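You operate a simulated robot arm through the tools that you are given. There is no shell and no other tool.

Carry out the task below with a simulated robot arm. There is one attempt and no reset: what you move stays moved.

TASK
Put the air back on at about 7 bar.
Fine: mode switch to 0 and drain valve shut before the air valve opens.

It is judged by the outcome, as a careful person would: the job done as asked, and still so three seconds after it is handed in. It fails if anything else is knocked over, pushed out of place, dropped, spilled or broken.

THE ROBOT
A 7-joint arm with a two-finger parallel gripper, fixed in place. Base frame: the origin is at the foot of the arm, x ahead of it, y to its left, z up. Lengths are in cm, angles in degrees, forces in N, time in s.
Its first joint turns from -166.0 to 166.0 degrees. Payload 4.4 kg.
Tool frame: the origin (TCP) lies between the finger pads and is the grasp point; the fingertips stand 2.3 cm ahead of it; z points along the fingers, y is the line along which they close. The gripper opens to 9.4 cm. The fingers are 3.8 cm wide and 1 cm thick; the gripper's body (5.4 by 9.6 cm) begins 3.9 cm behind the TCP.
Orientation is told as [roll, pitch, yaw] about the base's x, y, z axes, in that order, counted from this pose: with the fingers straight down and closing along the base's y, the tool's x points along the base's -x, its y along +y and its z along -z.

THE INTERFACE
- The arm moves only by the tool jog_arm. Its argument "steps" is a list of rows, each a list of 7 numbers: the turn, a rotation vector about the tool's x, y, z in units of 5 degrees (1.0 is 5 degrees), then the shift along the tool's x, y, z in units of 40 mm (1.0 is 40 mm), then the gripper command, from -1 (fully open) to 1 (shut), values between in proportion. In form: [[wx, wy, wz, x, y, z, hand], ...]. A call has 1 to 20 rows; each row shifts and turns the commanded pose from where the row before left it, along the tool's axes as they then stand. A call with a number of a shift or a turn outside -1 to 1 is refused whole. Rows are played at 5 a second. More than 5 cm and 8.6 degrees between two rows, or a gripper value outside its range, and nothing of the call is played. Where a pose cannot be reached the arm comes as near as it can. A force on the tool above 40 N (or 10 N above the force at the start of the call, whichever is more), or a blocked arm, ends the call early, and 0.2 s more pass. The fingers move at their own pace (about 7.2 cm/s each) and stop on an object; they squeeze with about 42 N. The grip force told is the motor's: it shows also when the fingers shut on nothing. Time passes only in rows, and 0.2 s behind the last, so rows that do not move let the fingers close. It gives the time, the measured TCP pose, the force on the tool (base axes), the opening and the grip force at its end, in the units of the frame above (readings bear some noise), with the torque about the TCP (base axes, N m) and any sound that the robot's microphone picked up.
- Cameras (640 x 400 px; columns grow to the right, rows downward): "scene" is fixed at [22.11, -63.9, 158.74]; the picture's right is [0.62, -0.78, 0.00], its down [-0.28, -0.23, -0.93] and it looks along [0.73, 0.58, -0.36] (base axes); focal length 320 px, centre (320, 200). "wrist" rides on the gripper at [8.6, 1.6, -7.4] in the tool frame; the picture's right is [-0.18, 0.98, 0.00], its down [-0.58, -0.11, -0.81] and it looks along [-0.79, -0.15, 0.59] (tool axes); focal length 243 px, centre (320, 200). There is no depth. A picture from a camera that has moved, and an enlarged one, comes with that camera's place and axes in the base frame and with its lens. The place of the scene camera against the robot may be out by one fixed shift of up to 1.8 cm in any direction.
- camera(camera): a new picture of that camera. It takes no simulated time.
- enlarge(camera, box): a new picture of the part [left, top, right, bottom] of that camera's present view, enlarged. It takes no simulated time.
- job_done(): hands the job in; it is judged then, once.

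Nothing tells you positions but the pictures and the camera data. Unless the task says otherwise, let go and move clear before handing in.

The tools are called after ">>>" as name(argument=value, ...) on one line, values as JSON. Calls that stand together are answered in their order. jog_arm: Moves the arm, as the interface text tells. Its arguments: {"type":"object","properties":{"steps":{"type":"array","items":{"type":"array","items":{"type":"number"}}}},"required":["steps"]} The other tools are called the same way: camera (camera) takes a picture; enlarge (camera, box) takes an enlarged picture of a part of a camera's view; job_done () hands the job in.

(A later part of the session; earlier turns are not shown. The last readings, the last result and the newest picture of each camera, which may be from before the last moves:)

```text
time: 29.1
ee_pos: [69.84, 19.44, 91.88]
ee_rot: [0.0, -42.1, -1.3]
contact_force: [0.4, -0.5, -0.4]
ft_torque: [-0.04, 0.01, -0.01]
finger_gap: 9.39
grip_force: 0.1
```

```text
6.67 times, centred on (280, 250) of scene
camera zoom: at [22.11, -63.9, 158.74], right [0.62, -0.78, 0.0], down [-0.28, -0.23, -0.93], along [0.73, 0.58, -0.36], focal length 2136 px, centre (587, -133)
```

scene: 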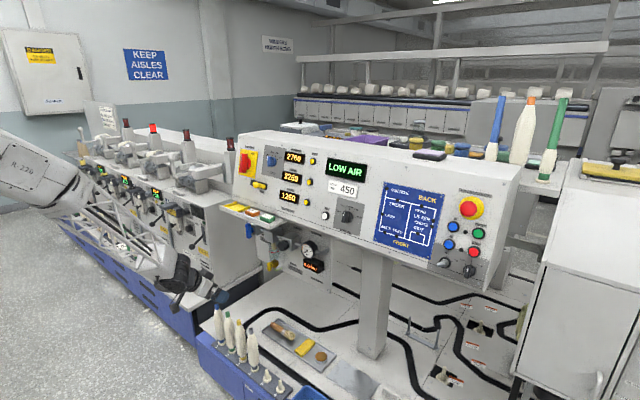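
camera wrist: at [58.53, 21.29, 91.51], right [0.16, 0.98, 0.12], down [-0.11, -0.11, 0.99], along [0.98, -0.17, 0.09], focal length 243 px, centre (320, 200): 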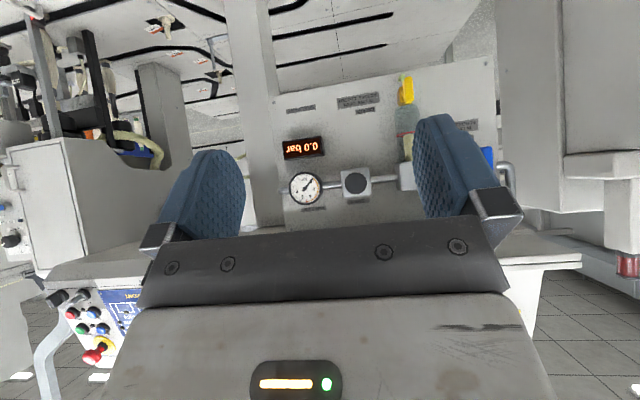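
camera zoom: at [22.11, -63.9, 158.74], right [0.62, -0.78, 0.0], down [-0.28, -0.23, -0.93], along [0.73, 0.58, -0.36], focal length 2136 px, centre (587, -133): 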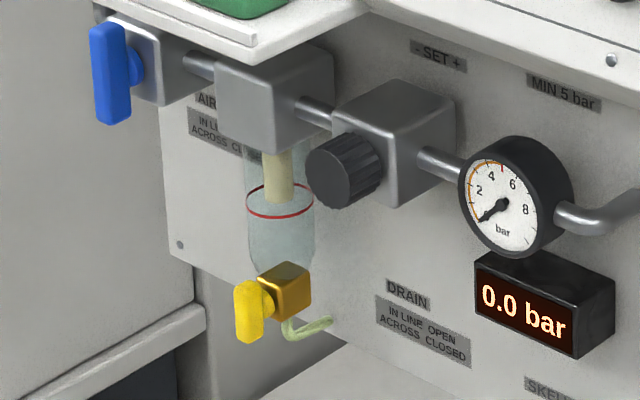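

The drain handle is vertical (open), with its centre at about (105.6,31.6,77.9) from three consistent views; bobbin tops are at about z=56. I'll move in front of it with the fingers partly closed.

>>> jog_arm(steps=[[0, -1, 0, 0, 0.76, 0, 0.1], [0, -1, 0, 0, 0.76, 0, 0.1], [0, -1, 0, 0, 0.76, 0, 0.1], [0, -1, 0, 0, 0.76, 0, 0.1], [0, 0, 0, -0.08, 0, 0.9, 0.1], [0, 0, 0, -0.08, 0, 0.9, 0.1], [0, 0, 0, -0.08, 0, 0.9, 0.1], [0, 0, 0, -0.08, 0, 0.9, 0.1], [0, 0, 0, 0, 0, 0, 0.1]])

>>> camera(camera="wrist")

>>> camera(camera="scene")

```text
time: 31.1
ee_pos: [83.54, 31.31, 86.32]
ee_rot: [0.0, -62.0, -1.3]
contact_force: [0.3, 0.4, 0.1]
ft_torque: [0.0, 0.0, 0.03]
finger_gap: 4.24
grip_force: 0.0
```

```text
taken
camera wrist: at [72.95, 33.15, 82.16], right [0.11, 0.98, 0.16], down [-0.44, -0.1, 0.89], along [0.89, -0.17, 0.42], focal length 243 px, centre (320, 200)
```

wrist: 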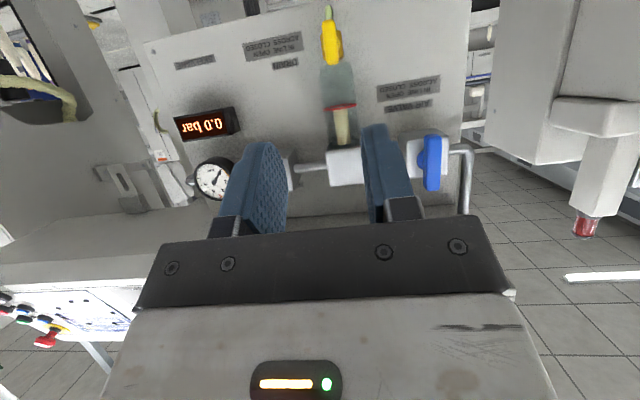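

```text
taken
```

scene: 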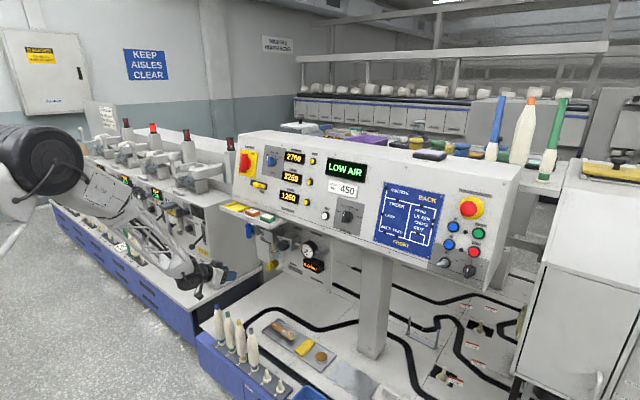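

All views agree on the drain handle location. I'll move closer and level the tool to −90° pitch.

>>> jog_arm(steps=[[0, 0, 0, 0.2, 0.025, 0.9, 0.1], [0, 0, 0, 0.2, 0.025, 0.9, 0.1], [0, 0, 0, 0.2, 0.025, 0.9, 0.1], [0, -1, 0, 0, 0, 0, 0.1], [0, -1, 0, 0, 0, 0, 0.1], [0, -1, 0, 0, 0, 0, 0.1], [0, -1, 0, 0, 0, 0, 0.1], [0, -1, 0, 0, 0, 0, 0.1], [0, -0.6, 0, 0, 0, 0, 0.1], [0, 0, 0, 0, 0, 0, 0.1]])

>>> camera(camera="wrist")

>>> camera(camera="scene")

```text
time: 33.3
ee_pos: [91.88, 31.49, 79.07]
ee_rot: [-179.3, -89.9, 177.8]
contact_force: [-0.3, -0.6, 0.1]
ft_torque: [-0.03, 0.01, 0.01]
finger_gap: 4.24
grip_force: 0.0
```

```text
taken
camera wrist: at [84.6, 33.22, 70.36], right [0.02, 0.98, 0.18], down [-0.81, -0.09, 0.58], along [0.59, -0.16, 0.79], focal length 243 px, centre (320, 200)
```

wrist: 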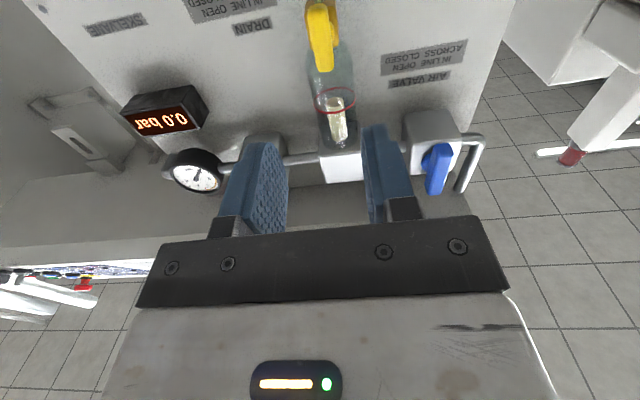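

```text
taken
```

scene: 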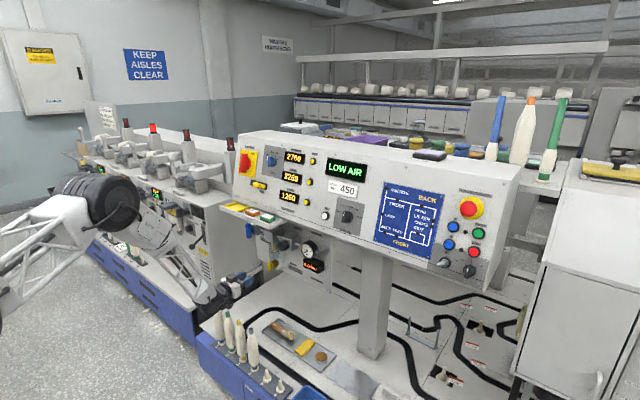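

The tool is level and in line with the drain handle, about 1.2 cm too high. I'll correct the height and advance 8 cm, then check.

>>> jog_arm(steps=[[0, 0, 0, 0.28, 0, 0.5, 0.1], [0, 0, 0, 0, 0, 0.5, 0.1], [0, 0, 0, 0, 0, 0.5, 0.1], [0, 0, 0, 0, 0, 0.5, 0.1], [0, 0, 0, 0, 0, 0, 0.1]])

>>> camera(camera="wrist")

>>> enlarge(camera="scene", box=[200, 200, 340, 340])

```text
time: 34.5
ee_pos: [99.96, 31.36, 78.0]
ee_rot: [-167.3, -89.9, 165.9]
contact_force: [0.0, -0.3, 0.5]
ft_torque: [0.0, 0.04, -0.01]
finger_gap: 4.22
grip_force: 0.1
```

```text
taken
camera wrist: at [92.59, 33.03, 69.25], right [0.02, 0.98, 0.18], down [-0.81, -0.09, 0.58], along [0.59, -0.16, 0.79], focal length 243 px, centre (320, 200)
```

wrist: 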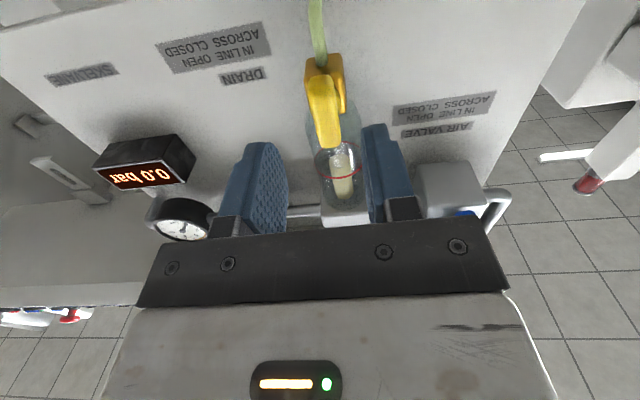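

```text
2.86 times, centred on (270, 270) of scene
camera zoom: at [22.11, -63.9, 158.74], right [0.62, -0.78, 0.0], down [-0.28, -0.23, -0.93], along [0.73, 0.58, -0.36], focal length 915 px, centre (463, 0)
```

zoom: 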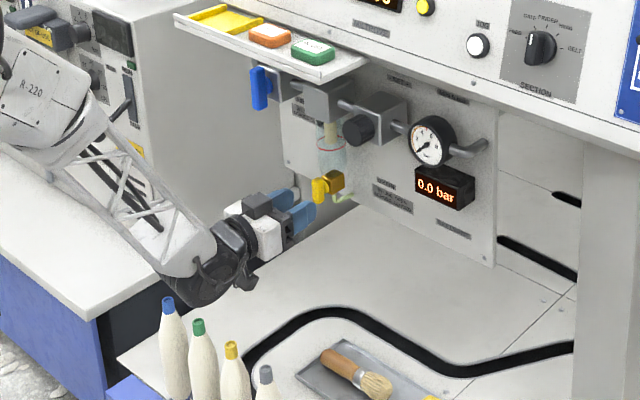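

Aligned. I'll advance the last 4.4 cm so the fingers straddle the handle.

>>> jog_arm(steps=[[0, 0, 0, 0, 0, 0.4, 0.1], [0, 0, 0, 0, 0, 0.4, 0.1], [0, 0, 0, 0, 0, 0.3, 0.1], [0, 0, 0, 0, 0, 0, 0.1]])

>>> enlarge(camera="wrist", box=[220, 60, 420, 220])

>>> enlarge(camera="scene", box=[220, 220, 320, 300])

```text
time: 35.5
ee_pos: [104.25, 31.26, 77.9]
ee_rot: [-165.7, -89.9, 164.3]
contact_force: [0.8, 0.3, 0.6]
ft_torque: [-0.06, 0.01, 0.0]
finger_gap: 4.23
grip_force: 0.0
```

```text
2.50 times, centred on (320, 140) of wrist
camera zoom: at [96.97, 32.99, 69.24], right [0.02, 0.98, 0.18], down [-0.81, -0.09, 0.58], along [0.59, -0.16, 0.79], focal length 606 px, centre (320, 350)
```

zoom: 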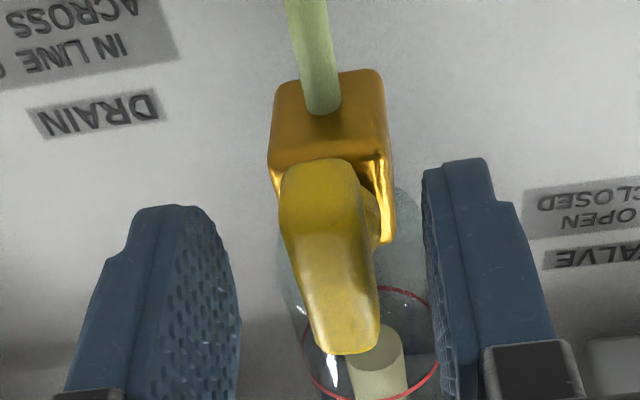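

```text
5.00 times, centred on (270, 260) of scene
camera zoom: at [22.11, -63.9, 158.74], right [0.62, -0.78, 0.0], down [-0.28, -0.23, -0.93], along [0.73, 0.58, -0.36], focal length 1602 px, centre (570, -100)
```

zoom: 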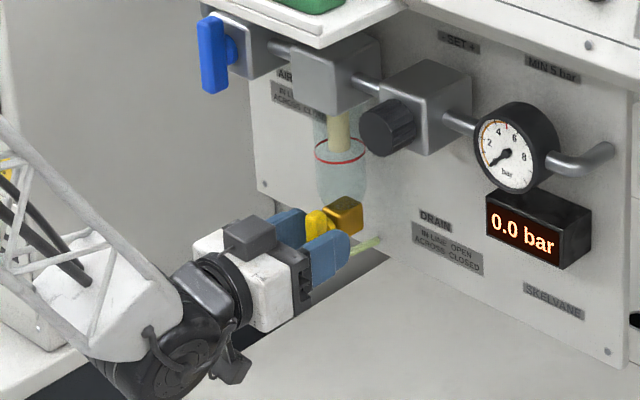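

The handle is between the fingers, off by about 0.3 cm. I'll shift, then close to measure its width.

>>> jog_arm(steps=[[0, 0, 0, 0, 0.07, 0.05, 0.3], [0, 0, 0, 0, 0, 0, 0.5], [0, 0, 0, 0, 0, 0, 0.7], [0, 0, 0, 0, 0, 0, 0.8], [0, 0, 0, 0, 0, 0, 0.8]])

>>> enlarge(camera="wrist", box=[220, 60, 420, 220])

```text
time: 36.7
ee_pos: [104.49, 31.53, 77.9]
ee_rot: [-169.7, -89.9, 168.6]
contact_force: [3.7, 0.9, 0.7]
ft_torque: [-0.01, -0.16, 0.81]
finger_gap: 1.53
grip_force: 45.3
```

```text
2.50 times, centred on (320, 140) of wrist
camera zoom: at [97.17, 33.24, 69.24], right [0.02, 0.98, 0.18], down [-0.81, -0.09, 0.58], along [0.59, -0.16, 0.79], focal length 606 px, centre (320, 350)
```

zoom: 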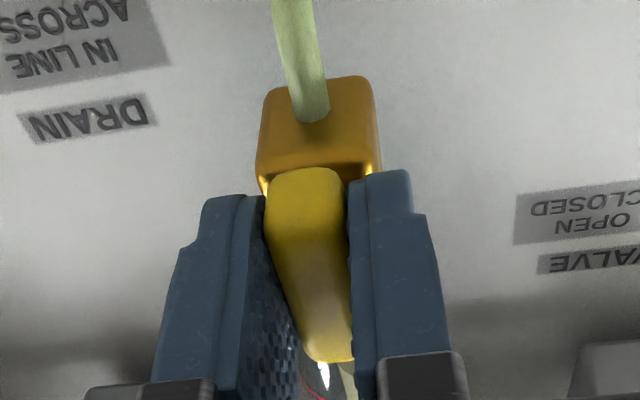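

The handle is 1.5 cm wide and centred. I'll loosen slightly so the fingers act as a wrench with slack, then turn clockwise in part and check.

>>> jog_arm(steps=[[0, 0, 0, 0, 0, 0, 0.6], [0, 0, 0, 0, 0, 0, 0.6], [0, 0, 0.7, 0, 0, 0, 0.6], [0, 0, 0.7, 0, 0, 0, 0.6], [0, 0, 0.7, 0, 0, 0, 0.6], [0, 0, 0.7, 0, 0, 0, 0.6], [0, 0, 0.7, 0, 0, 0, 0.6], [0, 0, 0.7, 0, 0, 0, 0.6], [0, 0, 0.7, 0, 0, 0, 0.6], [0, 0, 0, 0, 0, 0, 0.6]])

>>> camera(camera="wrist")

```text
time: 38.9
ee_pos: [104.52, 31.74, 77.79]
ee_rot: [89.9, -65.7, -91.1]
contact_force: [14.2, 6.7, -7.6]
ft_torque: [-2.14, 0.1, 0.87]
finger_gap: 2.54
grip_force: 44.5
stopped in row 10: the force on the tool passed its limit at 41 N (the readings are from after the stop); the commanded pose is now the measured one
```

```text
taken
camera wrist: at [97.18, 36.76, 70.53], right [0.02, 0.82, 0.57], down [-0.81, -0.32, 0.48], along [0.58, -0.47, 0.66], focal length 243 px, centre (320, 200)
```

wrist: 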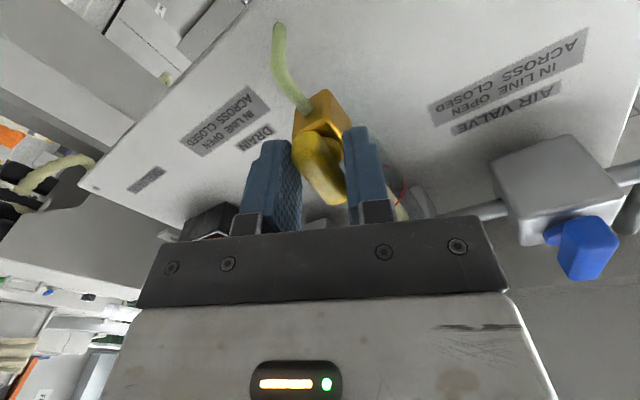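

>>> enlarge(camera="wrist", box=[220, 60, 420, 220])

>>> enlarge(camera="scene", box=[240, 230, 310, 300])

```text
2.50 times, centred on (320, 140) of wrist
camera zoom: at [97.18, 36.76, 70.53], right [0.02, 0.82, 0.57], down [-0.81, -0.32, 0.48], along [0.58, -0.47, 0.66], focal length 606 px, centre (320, 350)
```

zoom: 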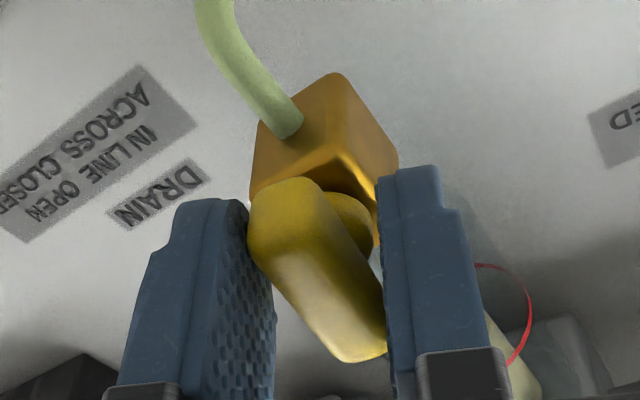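

```text
5.71 times, centred on (275, 265) of scene
camera zoom: at [22.11, -63.9, 158.74], right [0.62, -0.78, 0.0], down [-0.28, -0.23, -0.93], along [0.73, 0.58, -0.36], focal length 1831 px, centre (577, -171)
```

zoom: 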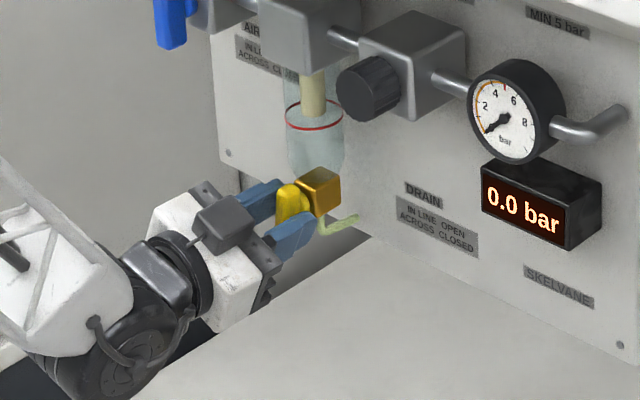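

The handle didn't move clockwise, so it is at its stop. I'll return and try counter-clockwise.

>>> jog_arm(steps=[[0, 0, -0.8, 0, 0, 0, 0.5], [0, 0, -0.8, 0, 0, 0, 0.5], [0, 0, -0.8, 0, 0, 0, 0.5], [0, 0, -0.8, 0, 0, 0, 0.5], [0, 0, -0.8, 0, 0, 0, 0.6], [0, 0, -0.8, 0, 0, 0, 0.6], [0, 0, 0, 0, 0, 0, 0.6]])

>>> enlarge(camera="wrist", box=[220, 60, 420, 220])

```text
time: 40.5
ee_pos: [104.32, 31.53, 77.85]
ee_rot: [85.3, -89.5, -86.5]
contact_force: [0.9, -0.2, 0.1]
ft_torque: [-0.01, 0.04, 0.0]
finger_gap: 1.85
grip_force: 0.0
```

```text
2.50 times, centred on (320, 140) of wrist
camera zoom: at [97.1, 33.36, 69.1], right [0.02, 0.98, 0.19], down [-0.81, -0.1, 0.58], along [0.59, -0.17, 0.79], focal length 606 px, centre (320, 350)
```

zoom: 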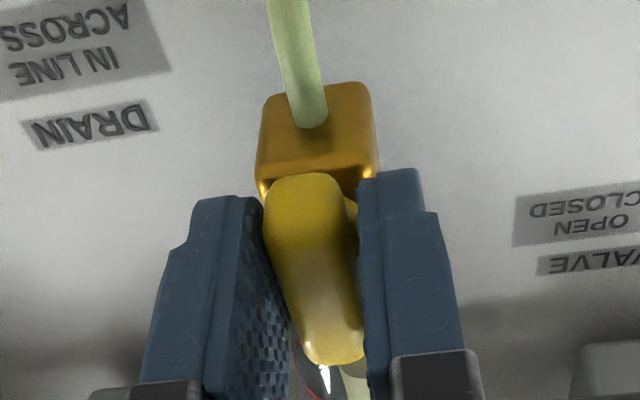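

>>> jog_arm(steps=[[0, 0, -0.7, 0, 0, 0, 0.6], [0, 0, -0.7, 0, 0, 0, 0.6], [0, 0, -0.7, 0, 0, 0, 0.6], [0, 0, -0.7, 0, 0, 0, 0.6], [0, 0, -0.7, 0, 0, 0, 0.6], [0, 0, -0.7, 0, 0, 0, 0.6], [0, 0, -0.7, 0, 0, 0, 0.6], [0, 0, 0, 0, 0, 0, 0.6]])

>>> enlarge(camera="wrist", box=[220, 60, 420, 220])

```text
time: 42.3
ee_pos: [104.51, 31.68, 77.9]
ee_rot: [-90.0, -65.9, 88.9]
contact_force: [0.0, -1.4, 1.9]
ft_torque: [-0.02, 0.02, 0.01]
finger_gap: 1.95
grip_force: 0.8
```

```text
2.50 times, centred on (320, 140) of wrist
camera zoom: at [97.04, 29.65, 69.23], right [0.02, 0.97, -0.23], down [-0.8, 0.15, 0.58], along [0.6, 0.17, 0.78], focal length 606 px, centre (320, 350)
```

zoom: 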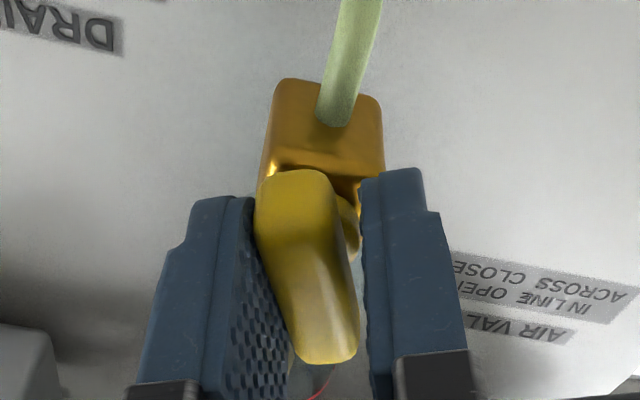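

It turns easily counter-clockwise. I'll continue toward horizontal.

>>> jog_arm(steps=[[0, 0, -0.8, 0, 0, 0, 0.6], [0, 0, -0.8, 0, 0, 0, 0.6], [0, 0, -0.8, 0, 0, 0, 0.6], [0, 0, -0.8, 0, 0, 0, 0.6], [0, 0, -0.8, 0, 0, 0, 0.6], [0, 0, -0.8, 0, 0, 0, 0.6], [0, 0, -0.8, 0, 0, 0, 0.6], [0, 0, -0.8, 0, 0, 0, 0.6], [0, 0, -0.8, 0, 0, 0, 0.6], [0, 0, -0.8, 0, 0, 0, 0.6], [0, 0, 0, 0, 0, 0, 0.6]])

>>> camera(camera="wrist")

>>> enlarge(camera="scene", box=[220, 220, 320, 300])

```text
time: 44.7
ee_pos: [104.49, 31.66, 77.91]
ee_rot: [-89.9, -25.9, 88.8]
contact_force: [2.9, -3.7, 4.5]
ft_torque: [0.04, 0.0, -0.01]
finger_gap: 2.18
grip_force: 4.3
```

```text
taken
camera wrist: at [96.96, 24.61, 72.55], right [0.01, 0.6, -0.8], down [-0.8, 0.49, 0.35], along [0.61, 0.63, 0.48], focal length 243 px, centre (320, 200)
```

wrist: 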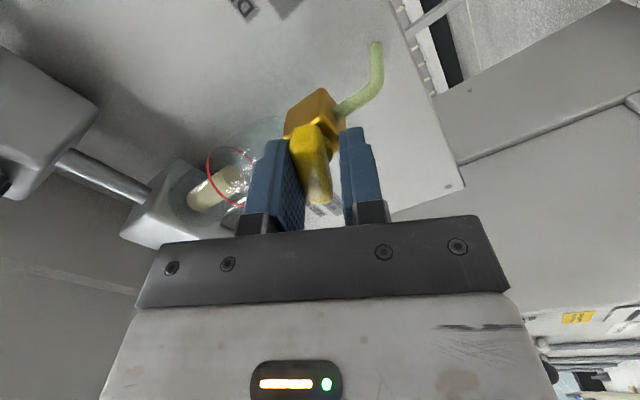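

```text
5.00 times, centred on (270, 260) of scene
camera zoom: at [22.11, -63.9, 158.74], right [0.62, -0.78, 0.0], down [-0.28, -0.23, -0.93], along [0.73, 0.58, -0.36], focal length 1602 px, centre (570, -100)
```

zoom: 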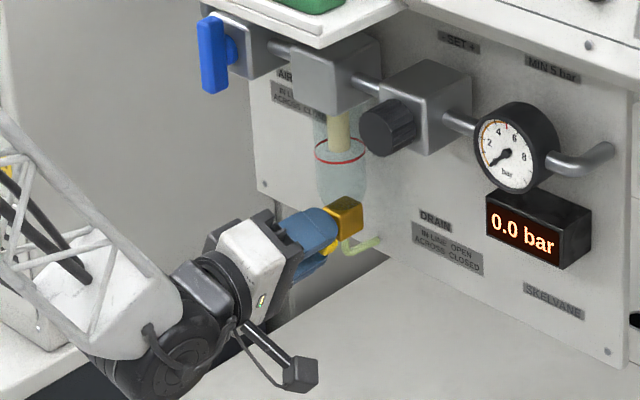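

It's following well at about 60°. I'll continue to 90° and then squeeze so the handle aligns with the fingers.

>>> jog_arm(steps=[[0, 0, -0.8, 0, 0, 0, 0.6], [0, 0, -0.8, 0, 0, 0, 0.6], [0, 0, -0.8, 0, 0, 0, 0.6], [0, 0, -0.8, 0, 0, 0, 0.6], [0, 0, -0.8, 0, 0, 0, 0.6], [0, 0, -0.8, 0, 0, 0, 0.6], [0, 0, -0.5, 0, 0, 0, 0.6], [0, 0, 0, 0, 0, 0, 0.65], [0, 0, 0, 0, 0, 0, 0.7], [0, 0, 0, 0, 0, 0, 0.75]])

>>> camera(camera="wrist")

>>> enlarge(camera="scene", box=[220, 220, 320, 300])

```text
time: 46.9
ee_pos: [104.56, 31.62, 77.9]
ee_rot: [-90.1, 0.6, 88.8]
contact_force: [-2.2, -0.5, 16.9]
ft_torque: [0.09, -0.11, -0.22]
finger_gap: 1.94
grip_force: 8.9
```

```text
taken
camera wrist: at [96.92, 23.06, 76.35], right [0.0, 0.18, -0.98], down [-0.79, 0.6, 0.1], along [0.61, 0.78, 0.14], focal length 243 px, centre (320, 200)
```

wrist: 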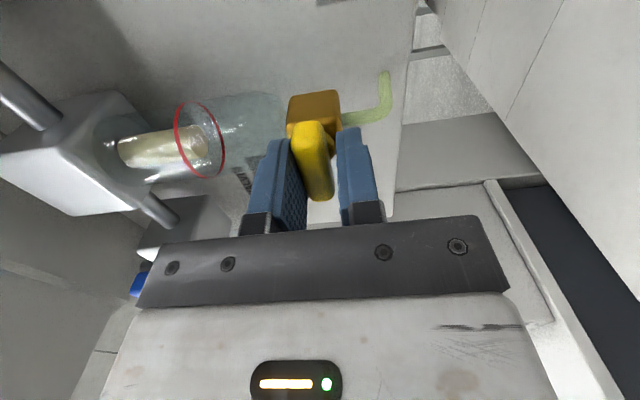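

```text
5.00 times, centred on (270, 260) of scene
camera zoom: at [22.11, -63.9, 158.74], right [0.62, -0.78, 0.0], down [-0.28, -0.23, -0.93], along [0.73, 0.58, -0.36], focal length 1602 px, centre (570, -100)
```

zoom: 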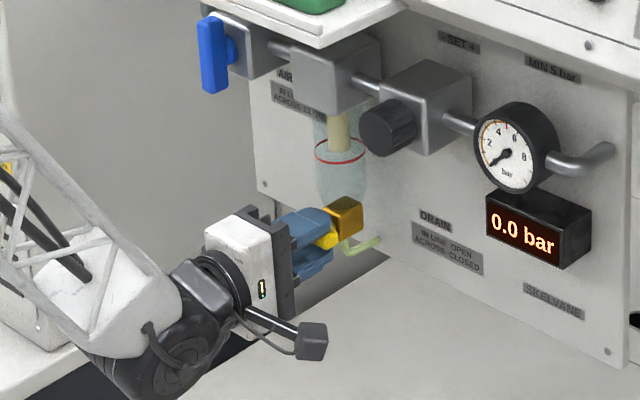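

The tool is at 90°. The handle axis seems slightly high, so I'll ease up a little and squeeze to finish the alignment.

>>> jog_arm(steps=[[0, 0, 0, 0, -0.03, 0, 0.7], [0, 0, 0, 0, 0, 0, 0.8], [0, 0, 0, 0, 0, 0, 0.9], [0, 0, 0, 0, 0, 0, 0.9]])

>>> enlarge(camera="wrist", box=[220, 60, 420, 220])

```text
time: 47.9
ee_pos: [104.44, 31.62, 78.05]
ee_rot: [-90.1, 0.4, 88.8]
contact_force: [-2.8, 3.2, 26.5]
ft_torque: [0.12, -0.2, -0.35]
finger_gap: 1.67
grip_force: 13.7
```

```text
2.50 times, centred on (320, 140) of wrist
camera zoom: at [96.92, 23.05, 76.49], right [0.01, 0.18, -0.98], down [-0.79, 0.6, 0.1], along [0.61, 0.78, 0.14], focal length 606 px, centre (320, 350)
```

zoom: 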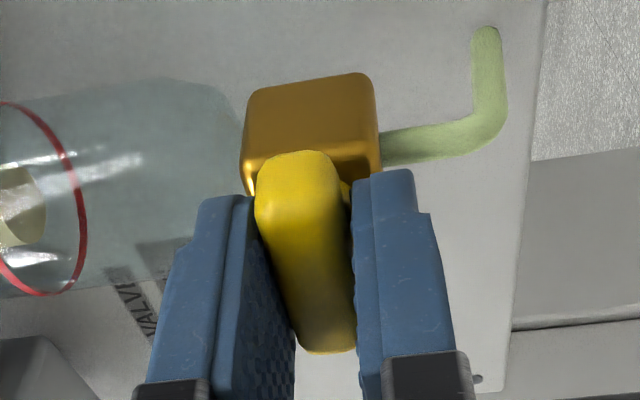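

>>> jog_arm(steps=[[0, 0, 0, 0, -0.04, 0, 0.8], [0, 0, 0, 0, -0.02, 0, 0.9], [0, 0, 0, 0, 0, 0, 1], [0, 0, 0, 0, 0, 0, 1]])

>>> enlarge(camera="wrist", box=[220, 60, 420, 220])

```text
time: 48.9
ee_pos: [104.36, 31.61, 78.15]
ee_rot: [-90.0, 0.5, 88.8]
contact_force: [-8.3, 1.3, 17.3]
ft_torque: [0.11, -0.26, -0.84]
finger_gap: 1.5
grip_force: 44.6
```

```text
2.50 times, centred on (320, 140) of wrist
camera zoom: at [96.86, 23.01, 76.59], right [0.0, 0.18, -0.98], down [-0.79, 0.6, 0.1], along [0.61, 0.78, 0.14], focal length 606 px, centre (320, 350)
```

zoom: 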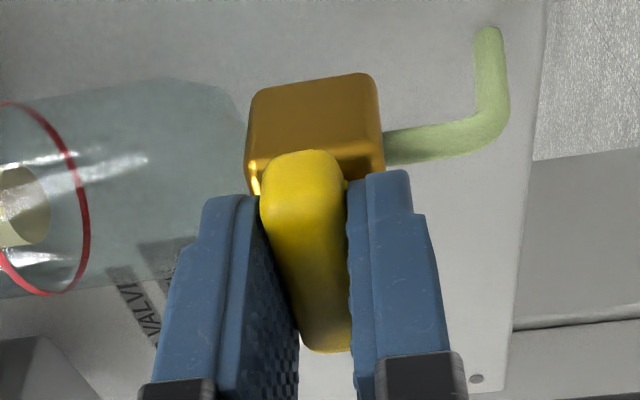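

The handle is squeezed to 1.5 cm and aligned horizontal. I'll nudge about 3° further to make sure it's at its stop.

>>> jog_arm(steps=[[0, 0, -0.3, 0, 0, 0, 1], [0, 0, -0.3, 0, 0, 0, 1], [0, 0, 0, 0, 0, 0, 1]])

```text
time: 49.7
ee_pos: [104.41, 31.63, 78.24]
ee_rot: [-90.0, 3.5, 88.8]
contact_force: [-31.4, -6.0, 21.3]
ft_torque: [0.88, -0.45, -0.28]
finger_gap: 1.49
grip_force: 44.5
```

It resists now, so the drain valve is at its closed stop. I'll open, back out and inspect.

>>> jog_arm(steps=[[0, 0, 0.5, 0, 0, 0, 0.8], [0, 0, 0.1, 0, 0, 0, 0.5], [0, 0, 0, 0, 0, 0, 0.2], [0, 0, 0, 0, 0, 0, 0.1], [0, 0, 0, 0, 0, -0.7, 0.1], [0, 0, 0, 0, 0, -0.9, 0.1], [0, 0, 0, 0, 0, -0.9, 0.1], [0, 0, 0, 0, 0, -0.5, 0.1], [0, 0, 0, 0, 0, 0, 0.1]])

>>> camera(camera="wrist")

>>> enlarge(camera="scene", box=[220, 220, 320, 300])

```text
time: 51.7
ee_pos: [92.37, 31.64, 78.28]
ee_rot: [-89.9, 0.5, 88.8]
contact_force: [0.1, 0.0, -0.1]
ft_torque: [0.02, -0.02, 0.01]
finger_gap: 4.26
grip_force: 0.0
```

```text
taken
camera wrist: at [84.83, 23.23, 76.65], right [0.0, 0.18, -0.98], down [-0.79, 0.6, 0.1], along [0.61, 0.78, 0.14], focal length 243 px, centre (320, 200)
```

wrist: 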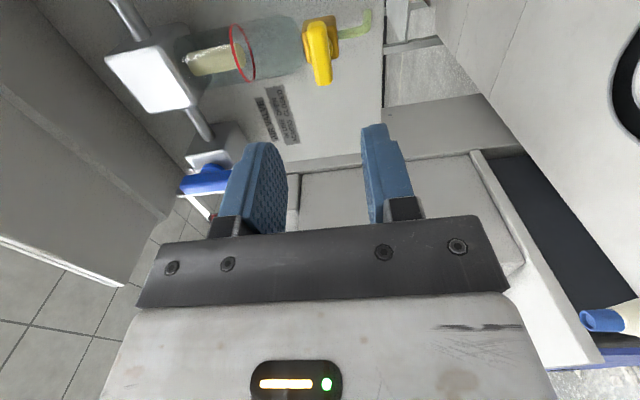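

```text
5.00 times, centred on (270, 260) of scene
camera zoom: at [22.11, -63.9, 158.74], right [0.62, -0.78, 0.0], down [-0.28, -0.23, -0.93], along [0.73, 0.58, -0.36], focal length 1602 px, centre (570, -100)
```

zoom: 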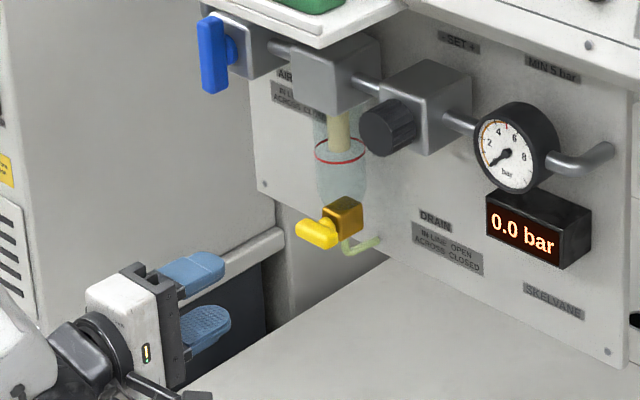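

The drain handle is now across the line, so it's shut. Next I'll rotate the gripper back upright before going to the blue air valve near (104.7,42.5,93.3).

>>> jog_arm(steps=[[0, 0, 1, 0, 0, -0.05, 0.1], [0, 0, 1, 0, 0, -0.05, 0.1], [0, 0, 1, 0, 0, -0.05, 0.1], [0, 0, 1, 0, 0, -0.05, 0.1], [0, 0, 1, 0, 0, 0, 0.1], [0, 0, 1, 0, 0, 0, 0.1], [0, 0, 1, 0, 0, 0, 0.1], [0, 0, 1, 0, 0, 0, 0.1], [0, 0, 1, 0, 0, 0, 0.1], [0, 0, 1, 0, 0, 0, 0.1], [0, 0, 1, 0, 0, 0, 0.1], [0, 0, 1, 0, 0, 0, 0.1], [0, 0, 1, 0, 0, 0, 0.1], [0, 0, 1, 0, 0, 0, 0.1], [0, 0, 1, 0, 0, 0, 0.1], [0, 0, 1, 0, 0, 0, 0.1], [0, 0, 1, 0, 0, 0, 0.1], [0, 0, 1, 0, 0, 0, 0.1], [0, 0, 0, 0, 0, 0, 0.1]])

>>> camera(camera="wrist")

>>> camera(camera="scene")

```text
time: 55.7
ee_pos: [91.75, 31.85, 78.21]
ee_rot: [-86.4, -89.6, 85.2]
contact_force: [0.0, -0.3, 0.0]
ft_torque: [-0.02, 0.05, -0.03]
finger_gap: 4.22
grip_force: 0.2
```

```text
taken
camera wrist: at [84.3, 33.5, 69.46], right [0.02, 0.98, 0.18], down [-0.81, -0.09, 0.58], along [0.59, -0.15, 0.79], focal length 243 px, centre (320, 200)
```

wrist: 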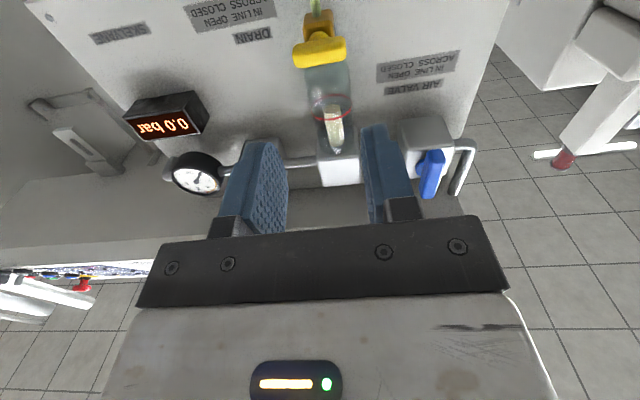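

```text
taken
```

scene: 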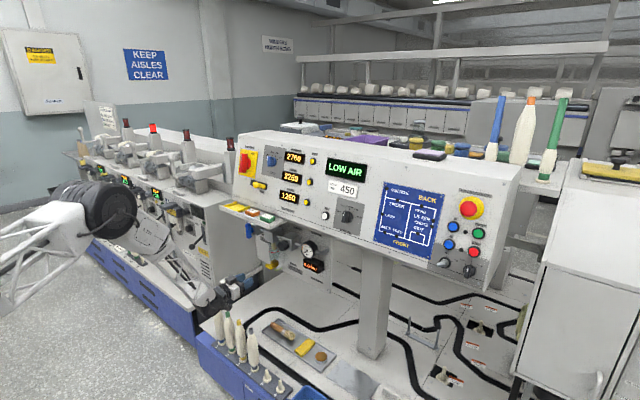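

The drain shows horizontal in this view too. Moving up and left to line up with the blue handle.

>>> jog_arm(steps=[[0, 0, 0, -0.94, 0.66, 0, 0.1], [0, 0, 0, -0.94, 0.66, 0, 0.1], [0, 0, 0, -0.94, 0.66, 0, 0.1], [0, 0, 0, -0.94, 0.66, 0, 0.1], [0, 0, 0, 0, 0, 0, 0.1]])

>>> camera(camera="wrist")

>>> camera(camera="scene")

>>> enlarge(camera="scene", box=[180, 190, 300, 290])

```text
time: 56.9
ee_pos: [91.81, 42.53, 93.18]
ee_rot: [-85.8, -89.5, 84.4]
contact_force: [-0.7, 0.2, -0.5]
ft_torque: [-0.01, -0.02, 0.03]
finger_gap: 4.24
grip_force: 0.1
```

```text
taken
camera wrist: at [84.42, 44.14, 84.45], right [0.02, 0.98, 0.18], down [-0.81, -0.09, 0.58], along [0.59, -0.15, 0.79], focal length 243 px, centre (320, 200)
```

wrist: 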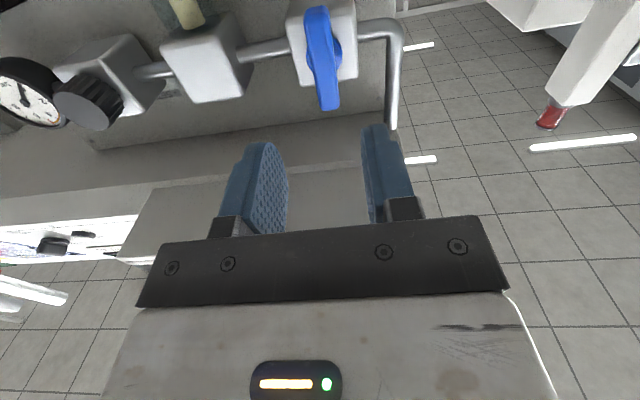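

```text
taken
```

scene: 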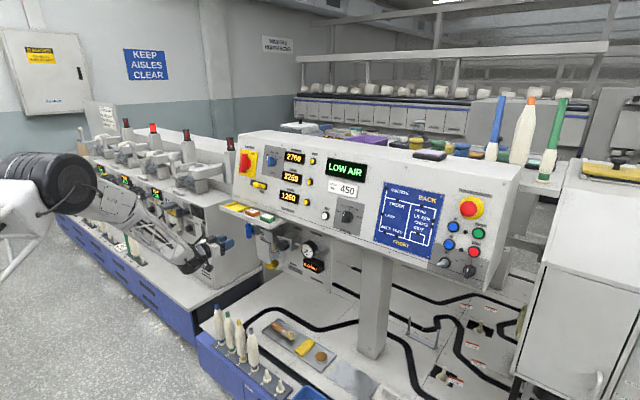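

```text
4.00 times, centred on (240, 240) of scene
camera zoom: at [22.11, -63.9, 158.74], right [0.62, -0.78, 0.0], down [-0.28, -0.23, -0.93], along [0.73, 0.58, -0.36], focal length 1282 px, centre (640, 40)
```

zoom: 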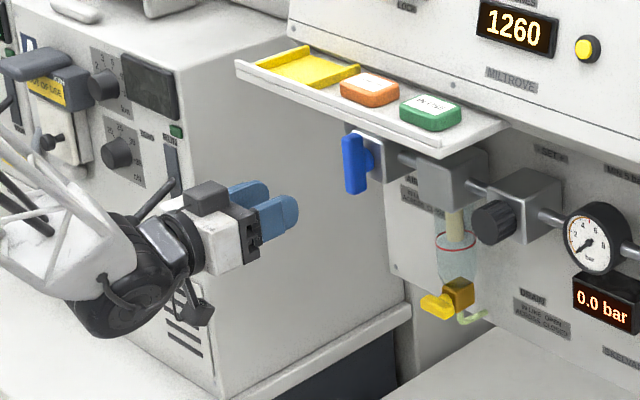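

The blue handle is lined up at about (104.9,42.4,93.2). I'll advance 7 cm and check.

>>> jog_arm(steps=[[0, 0, 0, 0, 0, 0.45, 0.1], [0, 0, 0, 0, 0, 0.45, 0.1], [0, 0, 0, 0, 0, 0.45, 0.1], [0, 0, 0, 0, 0, 0.4, 0.1], [0, 0, 0, 0, 0, 0, 0.1]])

>>> camera(camera="wrist")

>>> enlarge(camera="scene", box=[200, 190, 300, 270])

```text
time: 58.1
ee_pos: [98.96, 42.32, 93.21]
ee_rot: [-87.9, -89.4, 86.7]
contact_force: [-0.2, -0.4, 0.2]
ft_torque: [0.03, -0.01, 0.02]
finger_gap: 4.2
grip_force: 0.0
```

```text
taken
camera wrist: at [91.49, 43.99, 84.43], right [0.02, 0.98, 0.18], down [-0.81, -0.09, 0.58], along [0.59, -0.15, 0.79], focal length 243 px, centre (320, 200)
```

wrist: 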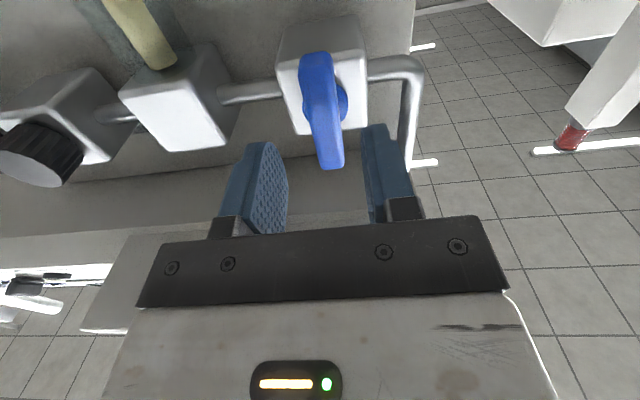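

```text
5.00 times, centred on (250, 230) of scene
camera zoom: at [22.11, -63.9, 158.74], right [0.62, -0.78, 0.0], down [-0.28, -0.23, -0.93], along [0.73, 0.58, -0.36], focal length 1602 px, centre (670, 50)
```

zoom: 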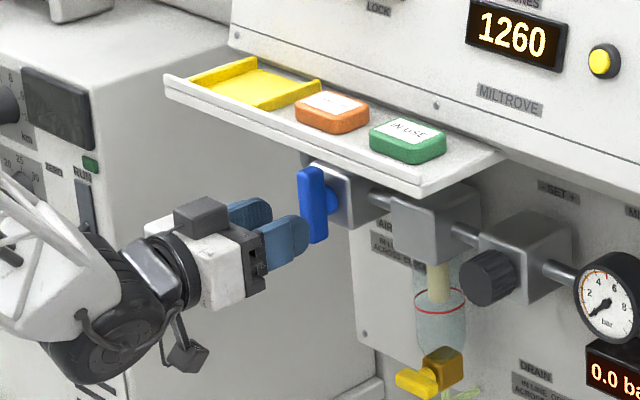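

Aligned. Advancing 4.5 cm to straddle the blue handle.

>>> jog_arm(steps=[[0, 0, 0, 0, 0.03, 0.4, 0.25], [0, 0, 0, 0, 0, 0.4, 0.25], [0, 0, 0, 0, 0, 0.35, 0.25], [0, 0, 0, 0, 0, 0, 0.25]])

>>> enlarge(camera="wrist", box=[220, 60, 420, 220])

>>> enlarge(camera="scene", box=[200, 190, 300, 270])

```text
time: 59.1
ee_pos: [103.61, 42.43, 93.14]
ee_rot: [-85.2, -89.4, 83.8]
contact_force: [0.1, -0.2, -0.1]
ft_torque: [0.01, 0.0, 0.0]
finger_gap: 3.53
grip_force: 0.1
```

```text
2.50 times, centred on (320, 140) of wrist
camera zoom: at [96.18, 44.11, 84.38], right [0.02, 0.98, 0.18], down [-0.81, -0.09, 0.58], along [0.59, -0.15, 0.79], focal length 606 px, centre (320, 350)
```

zoom: 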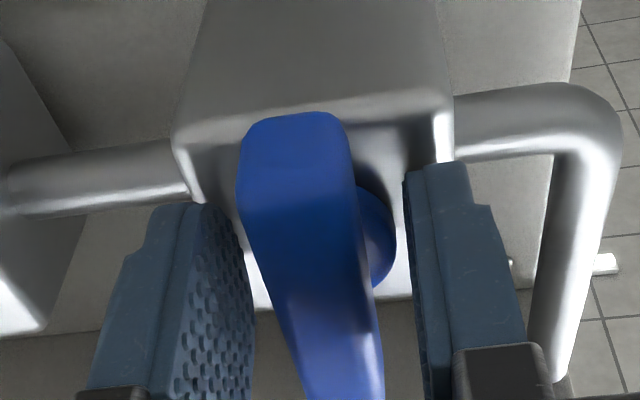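

```text
5.00 times, centred on (250, 230) of scene
camera zoom: at [22.11, -63.9, 158.74], right [0.62, -0.78, 0.0], down [-0.28, -0.23, -0.93], along [0.73, 0.58, -0.36], focal length 1602 px, centre (670, 50)
```

zoom: 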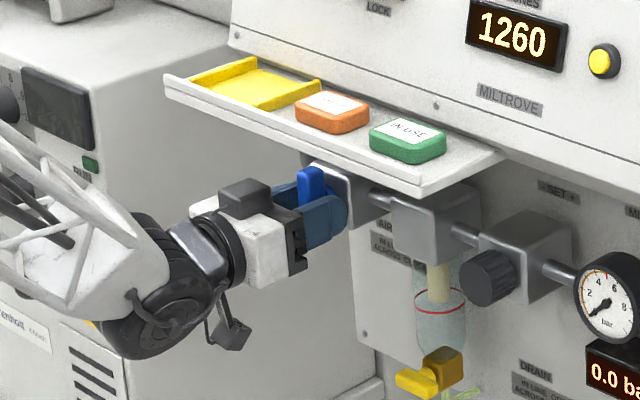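

Straddled. I'll close to measure and centre.

>>> jog_arm(steps=[[0, 0, 0, 0, 0, 0, 0.35], [0, 0, 0, 0, 0, 0, 0.45], [0, 0, 0, 0, 0, 0, 0.55], [0, 0, 0, 0, 0, 0, 0.65], [0, 0, 0, 0, 0, 0, 0.65]])

>>> enlarge(camera="wrist", box=[220, 60, 420, 220])

```text
time: 60.3
ee_pos: [103.53, 42.54, 93.09]
ee_rot: [-86.2, -89.5, 85.0]
contact_force: [2.9, 3.4, -0.4]
ft_torque: [0.21, 0.1, 1.02]
finger_gap: 1.84
grip_force: 45.0
```

```text
2.50 times, centred on (320, 140) of wrist
camera zoom: at [96.15, 44.14, 84.39], right [0.02, 0.98, 0.18], down [-0.81, -0.09, 0.58], along [0.59, -0.15, 0.79], focal length 606 px, centre (320, 350)
```

zoom: 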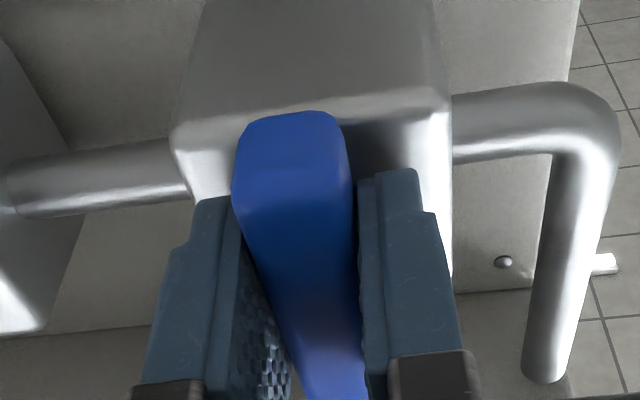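

The handle is 1.84 cm wide. I'll loosen slightly and try clockwise, which mirrors how the drain valve opens.

>>> jog_arm(steps=[[0, 0, 0, 0, 0, 0, 0.54], [0, 0, 0, 0, 0, 0, 0.54], [0, 0, 0.6, 0, 0, 0, 0.54], [0, 0, 0.6, 0, 0, 0, 0.54], [0, 0, 0.6, 0, 0, 0, 0.54], [0, 0, 0.6, 0, 0, 0, 0.54], [0, 0, 0.6, 0, 0, 0, 0.54], [0, 0, 0, 0, 0, 0, 0.54]])

>>> enlarge(camera="wrist", box=[220, 60, 420, 220])

```text
time: 62.1
ee_pos: [103.57, 42.41, 93.11]
ee_rot: [90.0, -75.5, -91.2]
contact_force: [-0.3, 2.4, 1.2]
ft_torque: [-0.02, -0.04, 0.06]
finger_gap: 2.3
grip_force: 1.8
```

```text
2.50 times, centred on (320, 140) of wrist
camera zoom: at [96.2, 46.27, 85.14], right [0.02, 0.91, 0.42], down [-0.81, -0.23, 0.54], along [0.58, -0.35, 0.73], focal length 606 px, centre (320, 350)
```

zoom: 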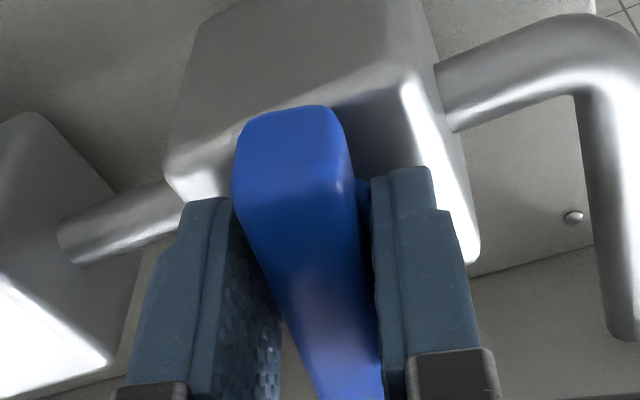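

It follows clockwise with little force, and the space on the +y side is clear. Continuing the turn.

>>> jog_arm(steps=[[0, 0, 0.7, 0, 0, 0, 0.54], [0, 0, 0.7, 0, 0, 0, 0.54], [0, 0, 0.7, 0, 0, 0, 0.54], [0, 0, 0.7, 0, 0, 0, 0.54], [0, 0, 0.7, 0, 0, 0, 0.54], [0, 0, 0.7, 0, 0, 0, 0.54], [0, 0, 0.7, 0, 0, 0, 0.54], [0, 0, 0.7, 0, 0, 0, 0.54], [0, 0, 0.7, 0, 0, 0, 0.54], [0, 0, 0, 0, 0, 0, 0.54]])

>>> camera(camera="wrist")

>>> enlarge(camera="scene", box=[200, 190, 340, 290])

```text
time: 64.3
ee_pos: [103.5, 42.53, 93.26]
ee_rot: [89.9, -44.0, -91.2]
contact_force: [-0.5, 5.8, 2.2]
ft_torque: [-0.01, -0.02, 0.05]
finger_gap: 2.39
grip_force: 2.5
```

```text
taken
camera wrist: at [96.26, 49.89, 88.24], right [0.01, 0.55, 0.84], down [-0.82, -0.48, 0.33], along [0.58, -0.69, 0.44], focal length 243 px, centre (320, 200)
```

wrist: 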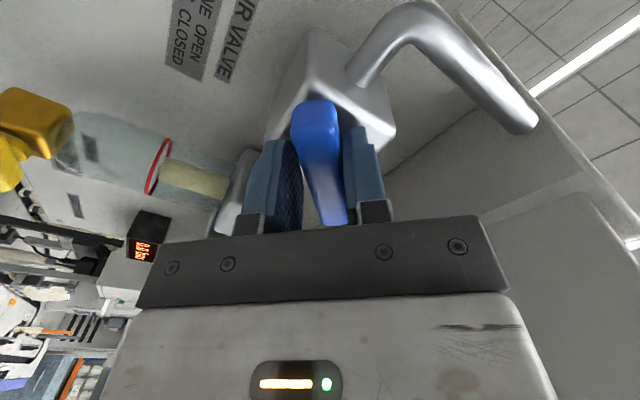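

```text
4.00 times, centred on (270, 240) of scene
camera zoom: at [22.11, -63.9, 158.74], right [0.62, -0.78, 0.0], down [-0.28, -0.23, -0.93], along [0.73, 0.58, -0.36], focal length 1282 px, centre (520, 40)
```

zoom: 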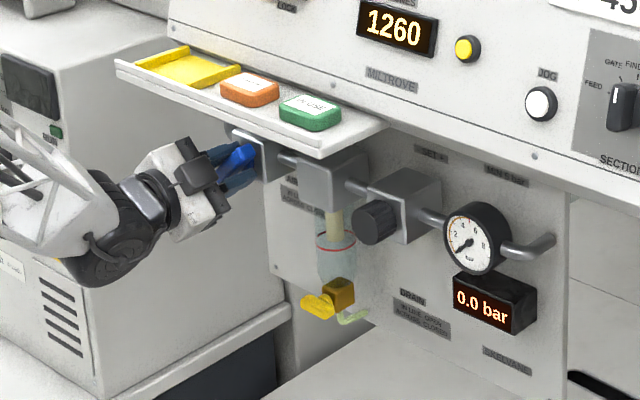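

>>> jog_arm(steps=[[0, 0, 0.8, 0, 0, 0, 0.54], [0, 0, 0.8, 0, 0, 0, 0.54], [0, 0, 0.8, 0, 0, 0, 0.54], [0, 0, 0.8, 0, 0, 0, 0.54], [0, 0, 0.8, 0, 0, 0, 0.54], [0, 0, 0.8, 0, 0, 0, 0.54], [0, 0, 0.8, 0, 0, 0, 0.54], [0, 0, 0.8, 0, 0, 0, 0.54], [0, 0, 0.8, 0, 0, 0, 0.54], [0, 0, 0.8, 0, 0, 0, 0.54], [0, 0, 0.8, 0, 0, 0, 0.54], [0, 0, 0, 0, 0, 0, 0.54]])

>>> camera(camera="wrist")

>>> enlarge(camera="scene", box=[200, 190, 340, 290])

```text
time: 66.9
ee_pos: [103.53, 42.42, 93.08]
ee_rot: [90.0, 0.0, -91.2]
contact_force: [1.0, 2.9, 6.2]
ft_torque: [-0.03, -0.08, 0.1]
finger_gap: 2.45
grip_force: 3.0
```

```text
taken
camera wrist: at [96.29, 51.15, 94.73], right [0.0, -0.18, 0.98], down [-0.82, -0.56, -0.11], along [0.57, -0.8, -0.15], focal length 243 px, centre (320, 200)
```

wrist: 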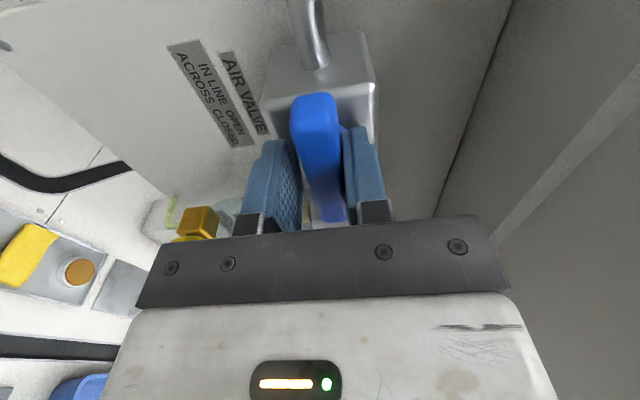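

```text
4.00 times, centred on (270, 240) of scene
camera zoom: at [22.11, -63.9, 158.74], right [0.62, -0.78, 0.0], down [-0.28, -0.23, -0.93], along [0.73, 0.58, -0.36], focal length 1282 px, centre (520, 40)
```

zoom: 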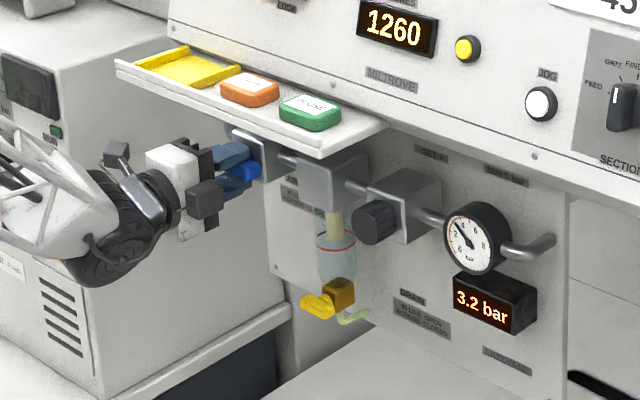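

The air is on, reading 3.2 bar. I'll squeeze and nudge to bring the handle fully in line.

>>> jog_arm(steps=[[0, 0, 0.5, 0, 0, 0, 0.54], [0, 0, 0.3, 0, 0, 0, 0.6], [0, 0, 0, 0, 0, 0, 0.65], [0, 0, 0, 0, 0, 0, 0.7], [0, 0, 0, 0, 0, 0, 0.7]])

>>> enlarge(camera="wrist", box=[220, 60, 420, 220])

>>> enlarge(camera="scene", box=[200, 190, 340, 290])

```text
time: 68.1
ee_pos: [103.54, 42.48, 93.29]
ee_rot: [90.2, 4.1, -91.2]
contact_force: [-1.8, 2.4, 22.1]
ft_torque: [-0.48, -0.09, -0.22]
finger_gap: 2.39
grip_force: 10.7
```

```text
2.50 times, centred on (320, 140) of wrist
camera zoom: at [96.3, 51.04, 95.43], right [-0.01, -0.25, 0.97], down [-0.82, -0.56, -0.15], along [0.57, -0.79, -0.2], focal length 606 px, centre (320, 350)
```

zoom: 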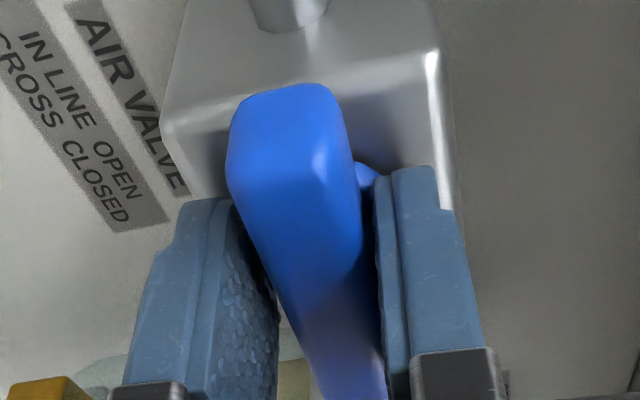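

```text
4.00 times, centred on (270, 240) of scene
camera zoom: at [22.11, -63.9, 158.74], right [0.62, -0.78, 0.0], down [-0.28, -0.23, -0.93], along [0.73, 0.58, -0.36], focal length 1282 px, centre (520, 40)
```

zoom: 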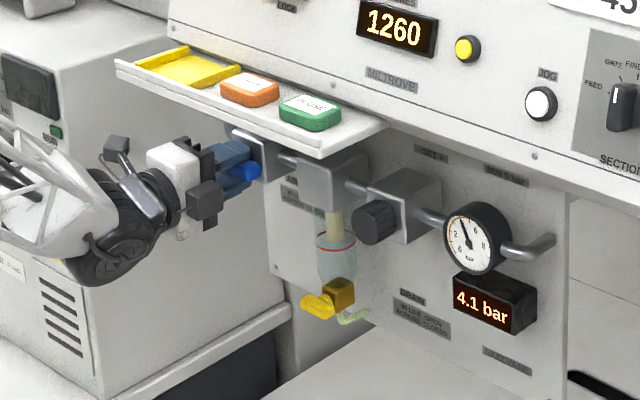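

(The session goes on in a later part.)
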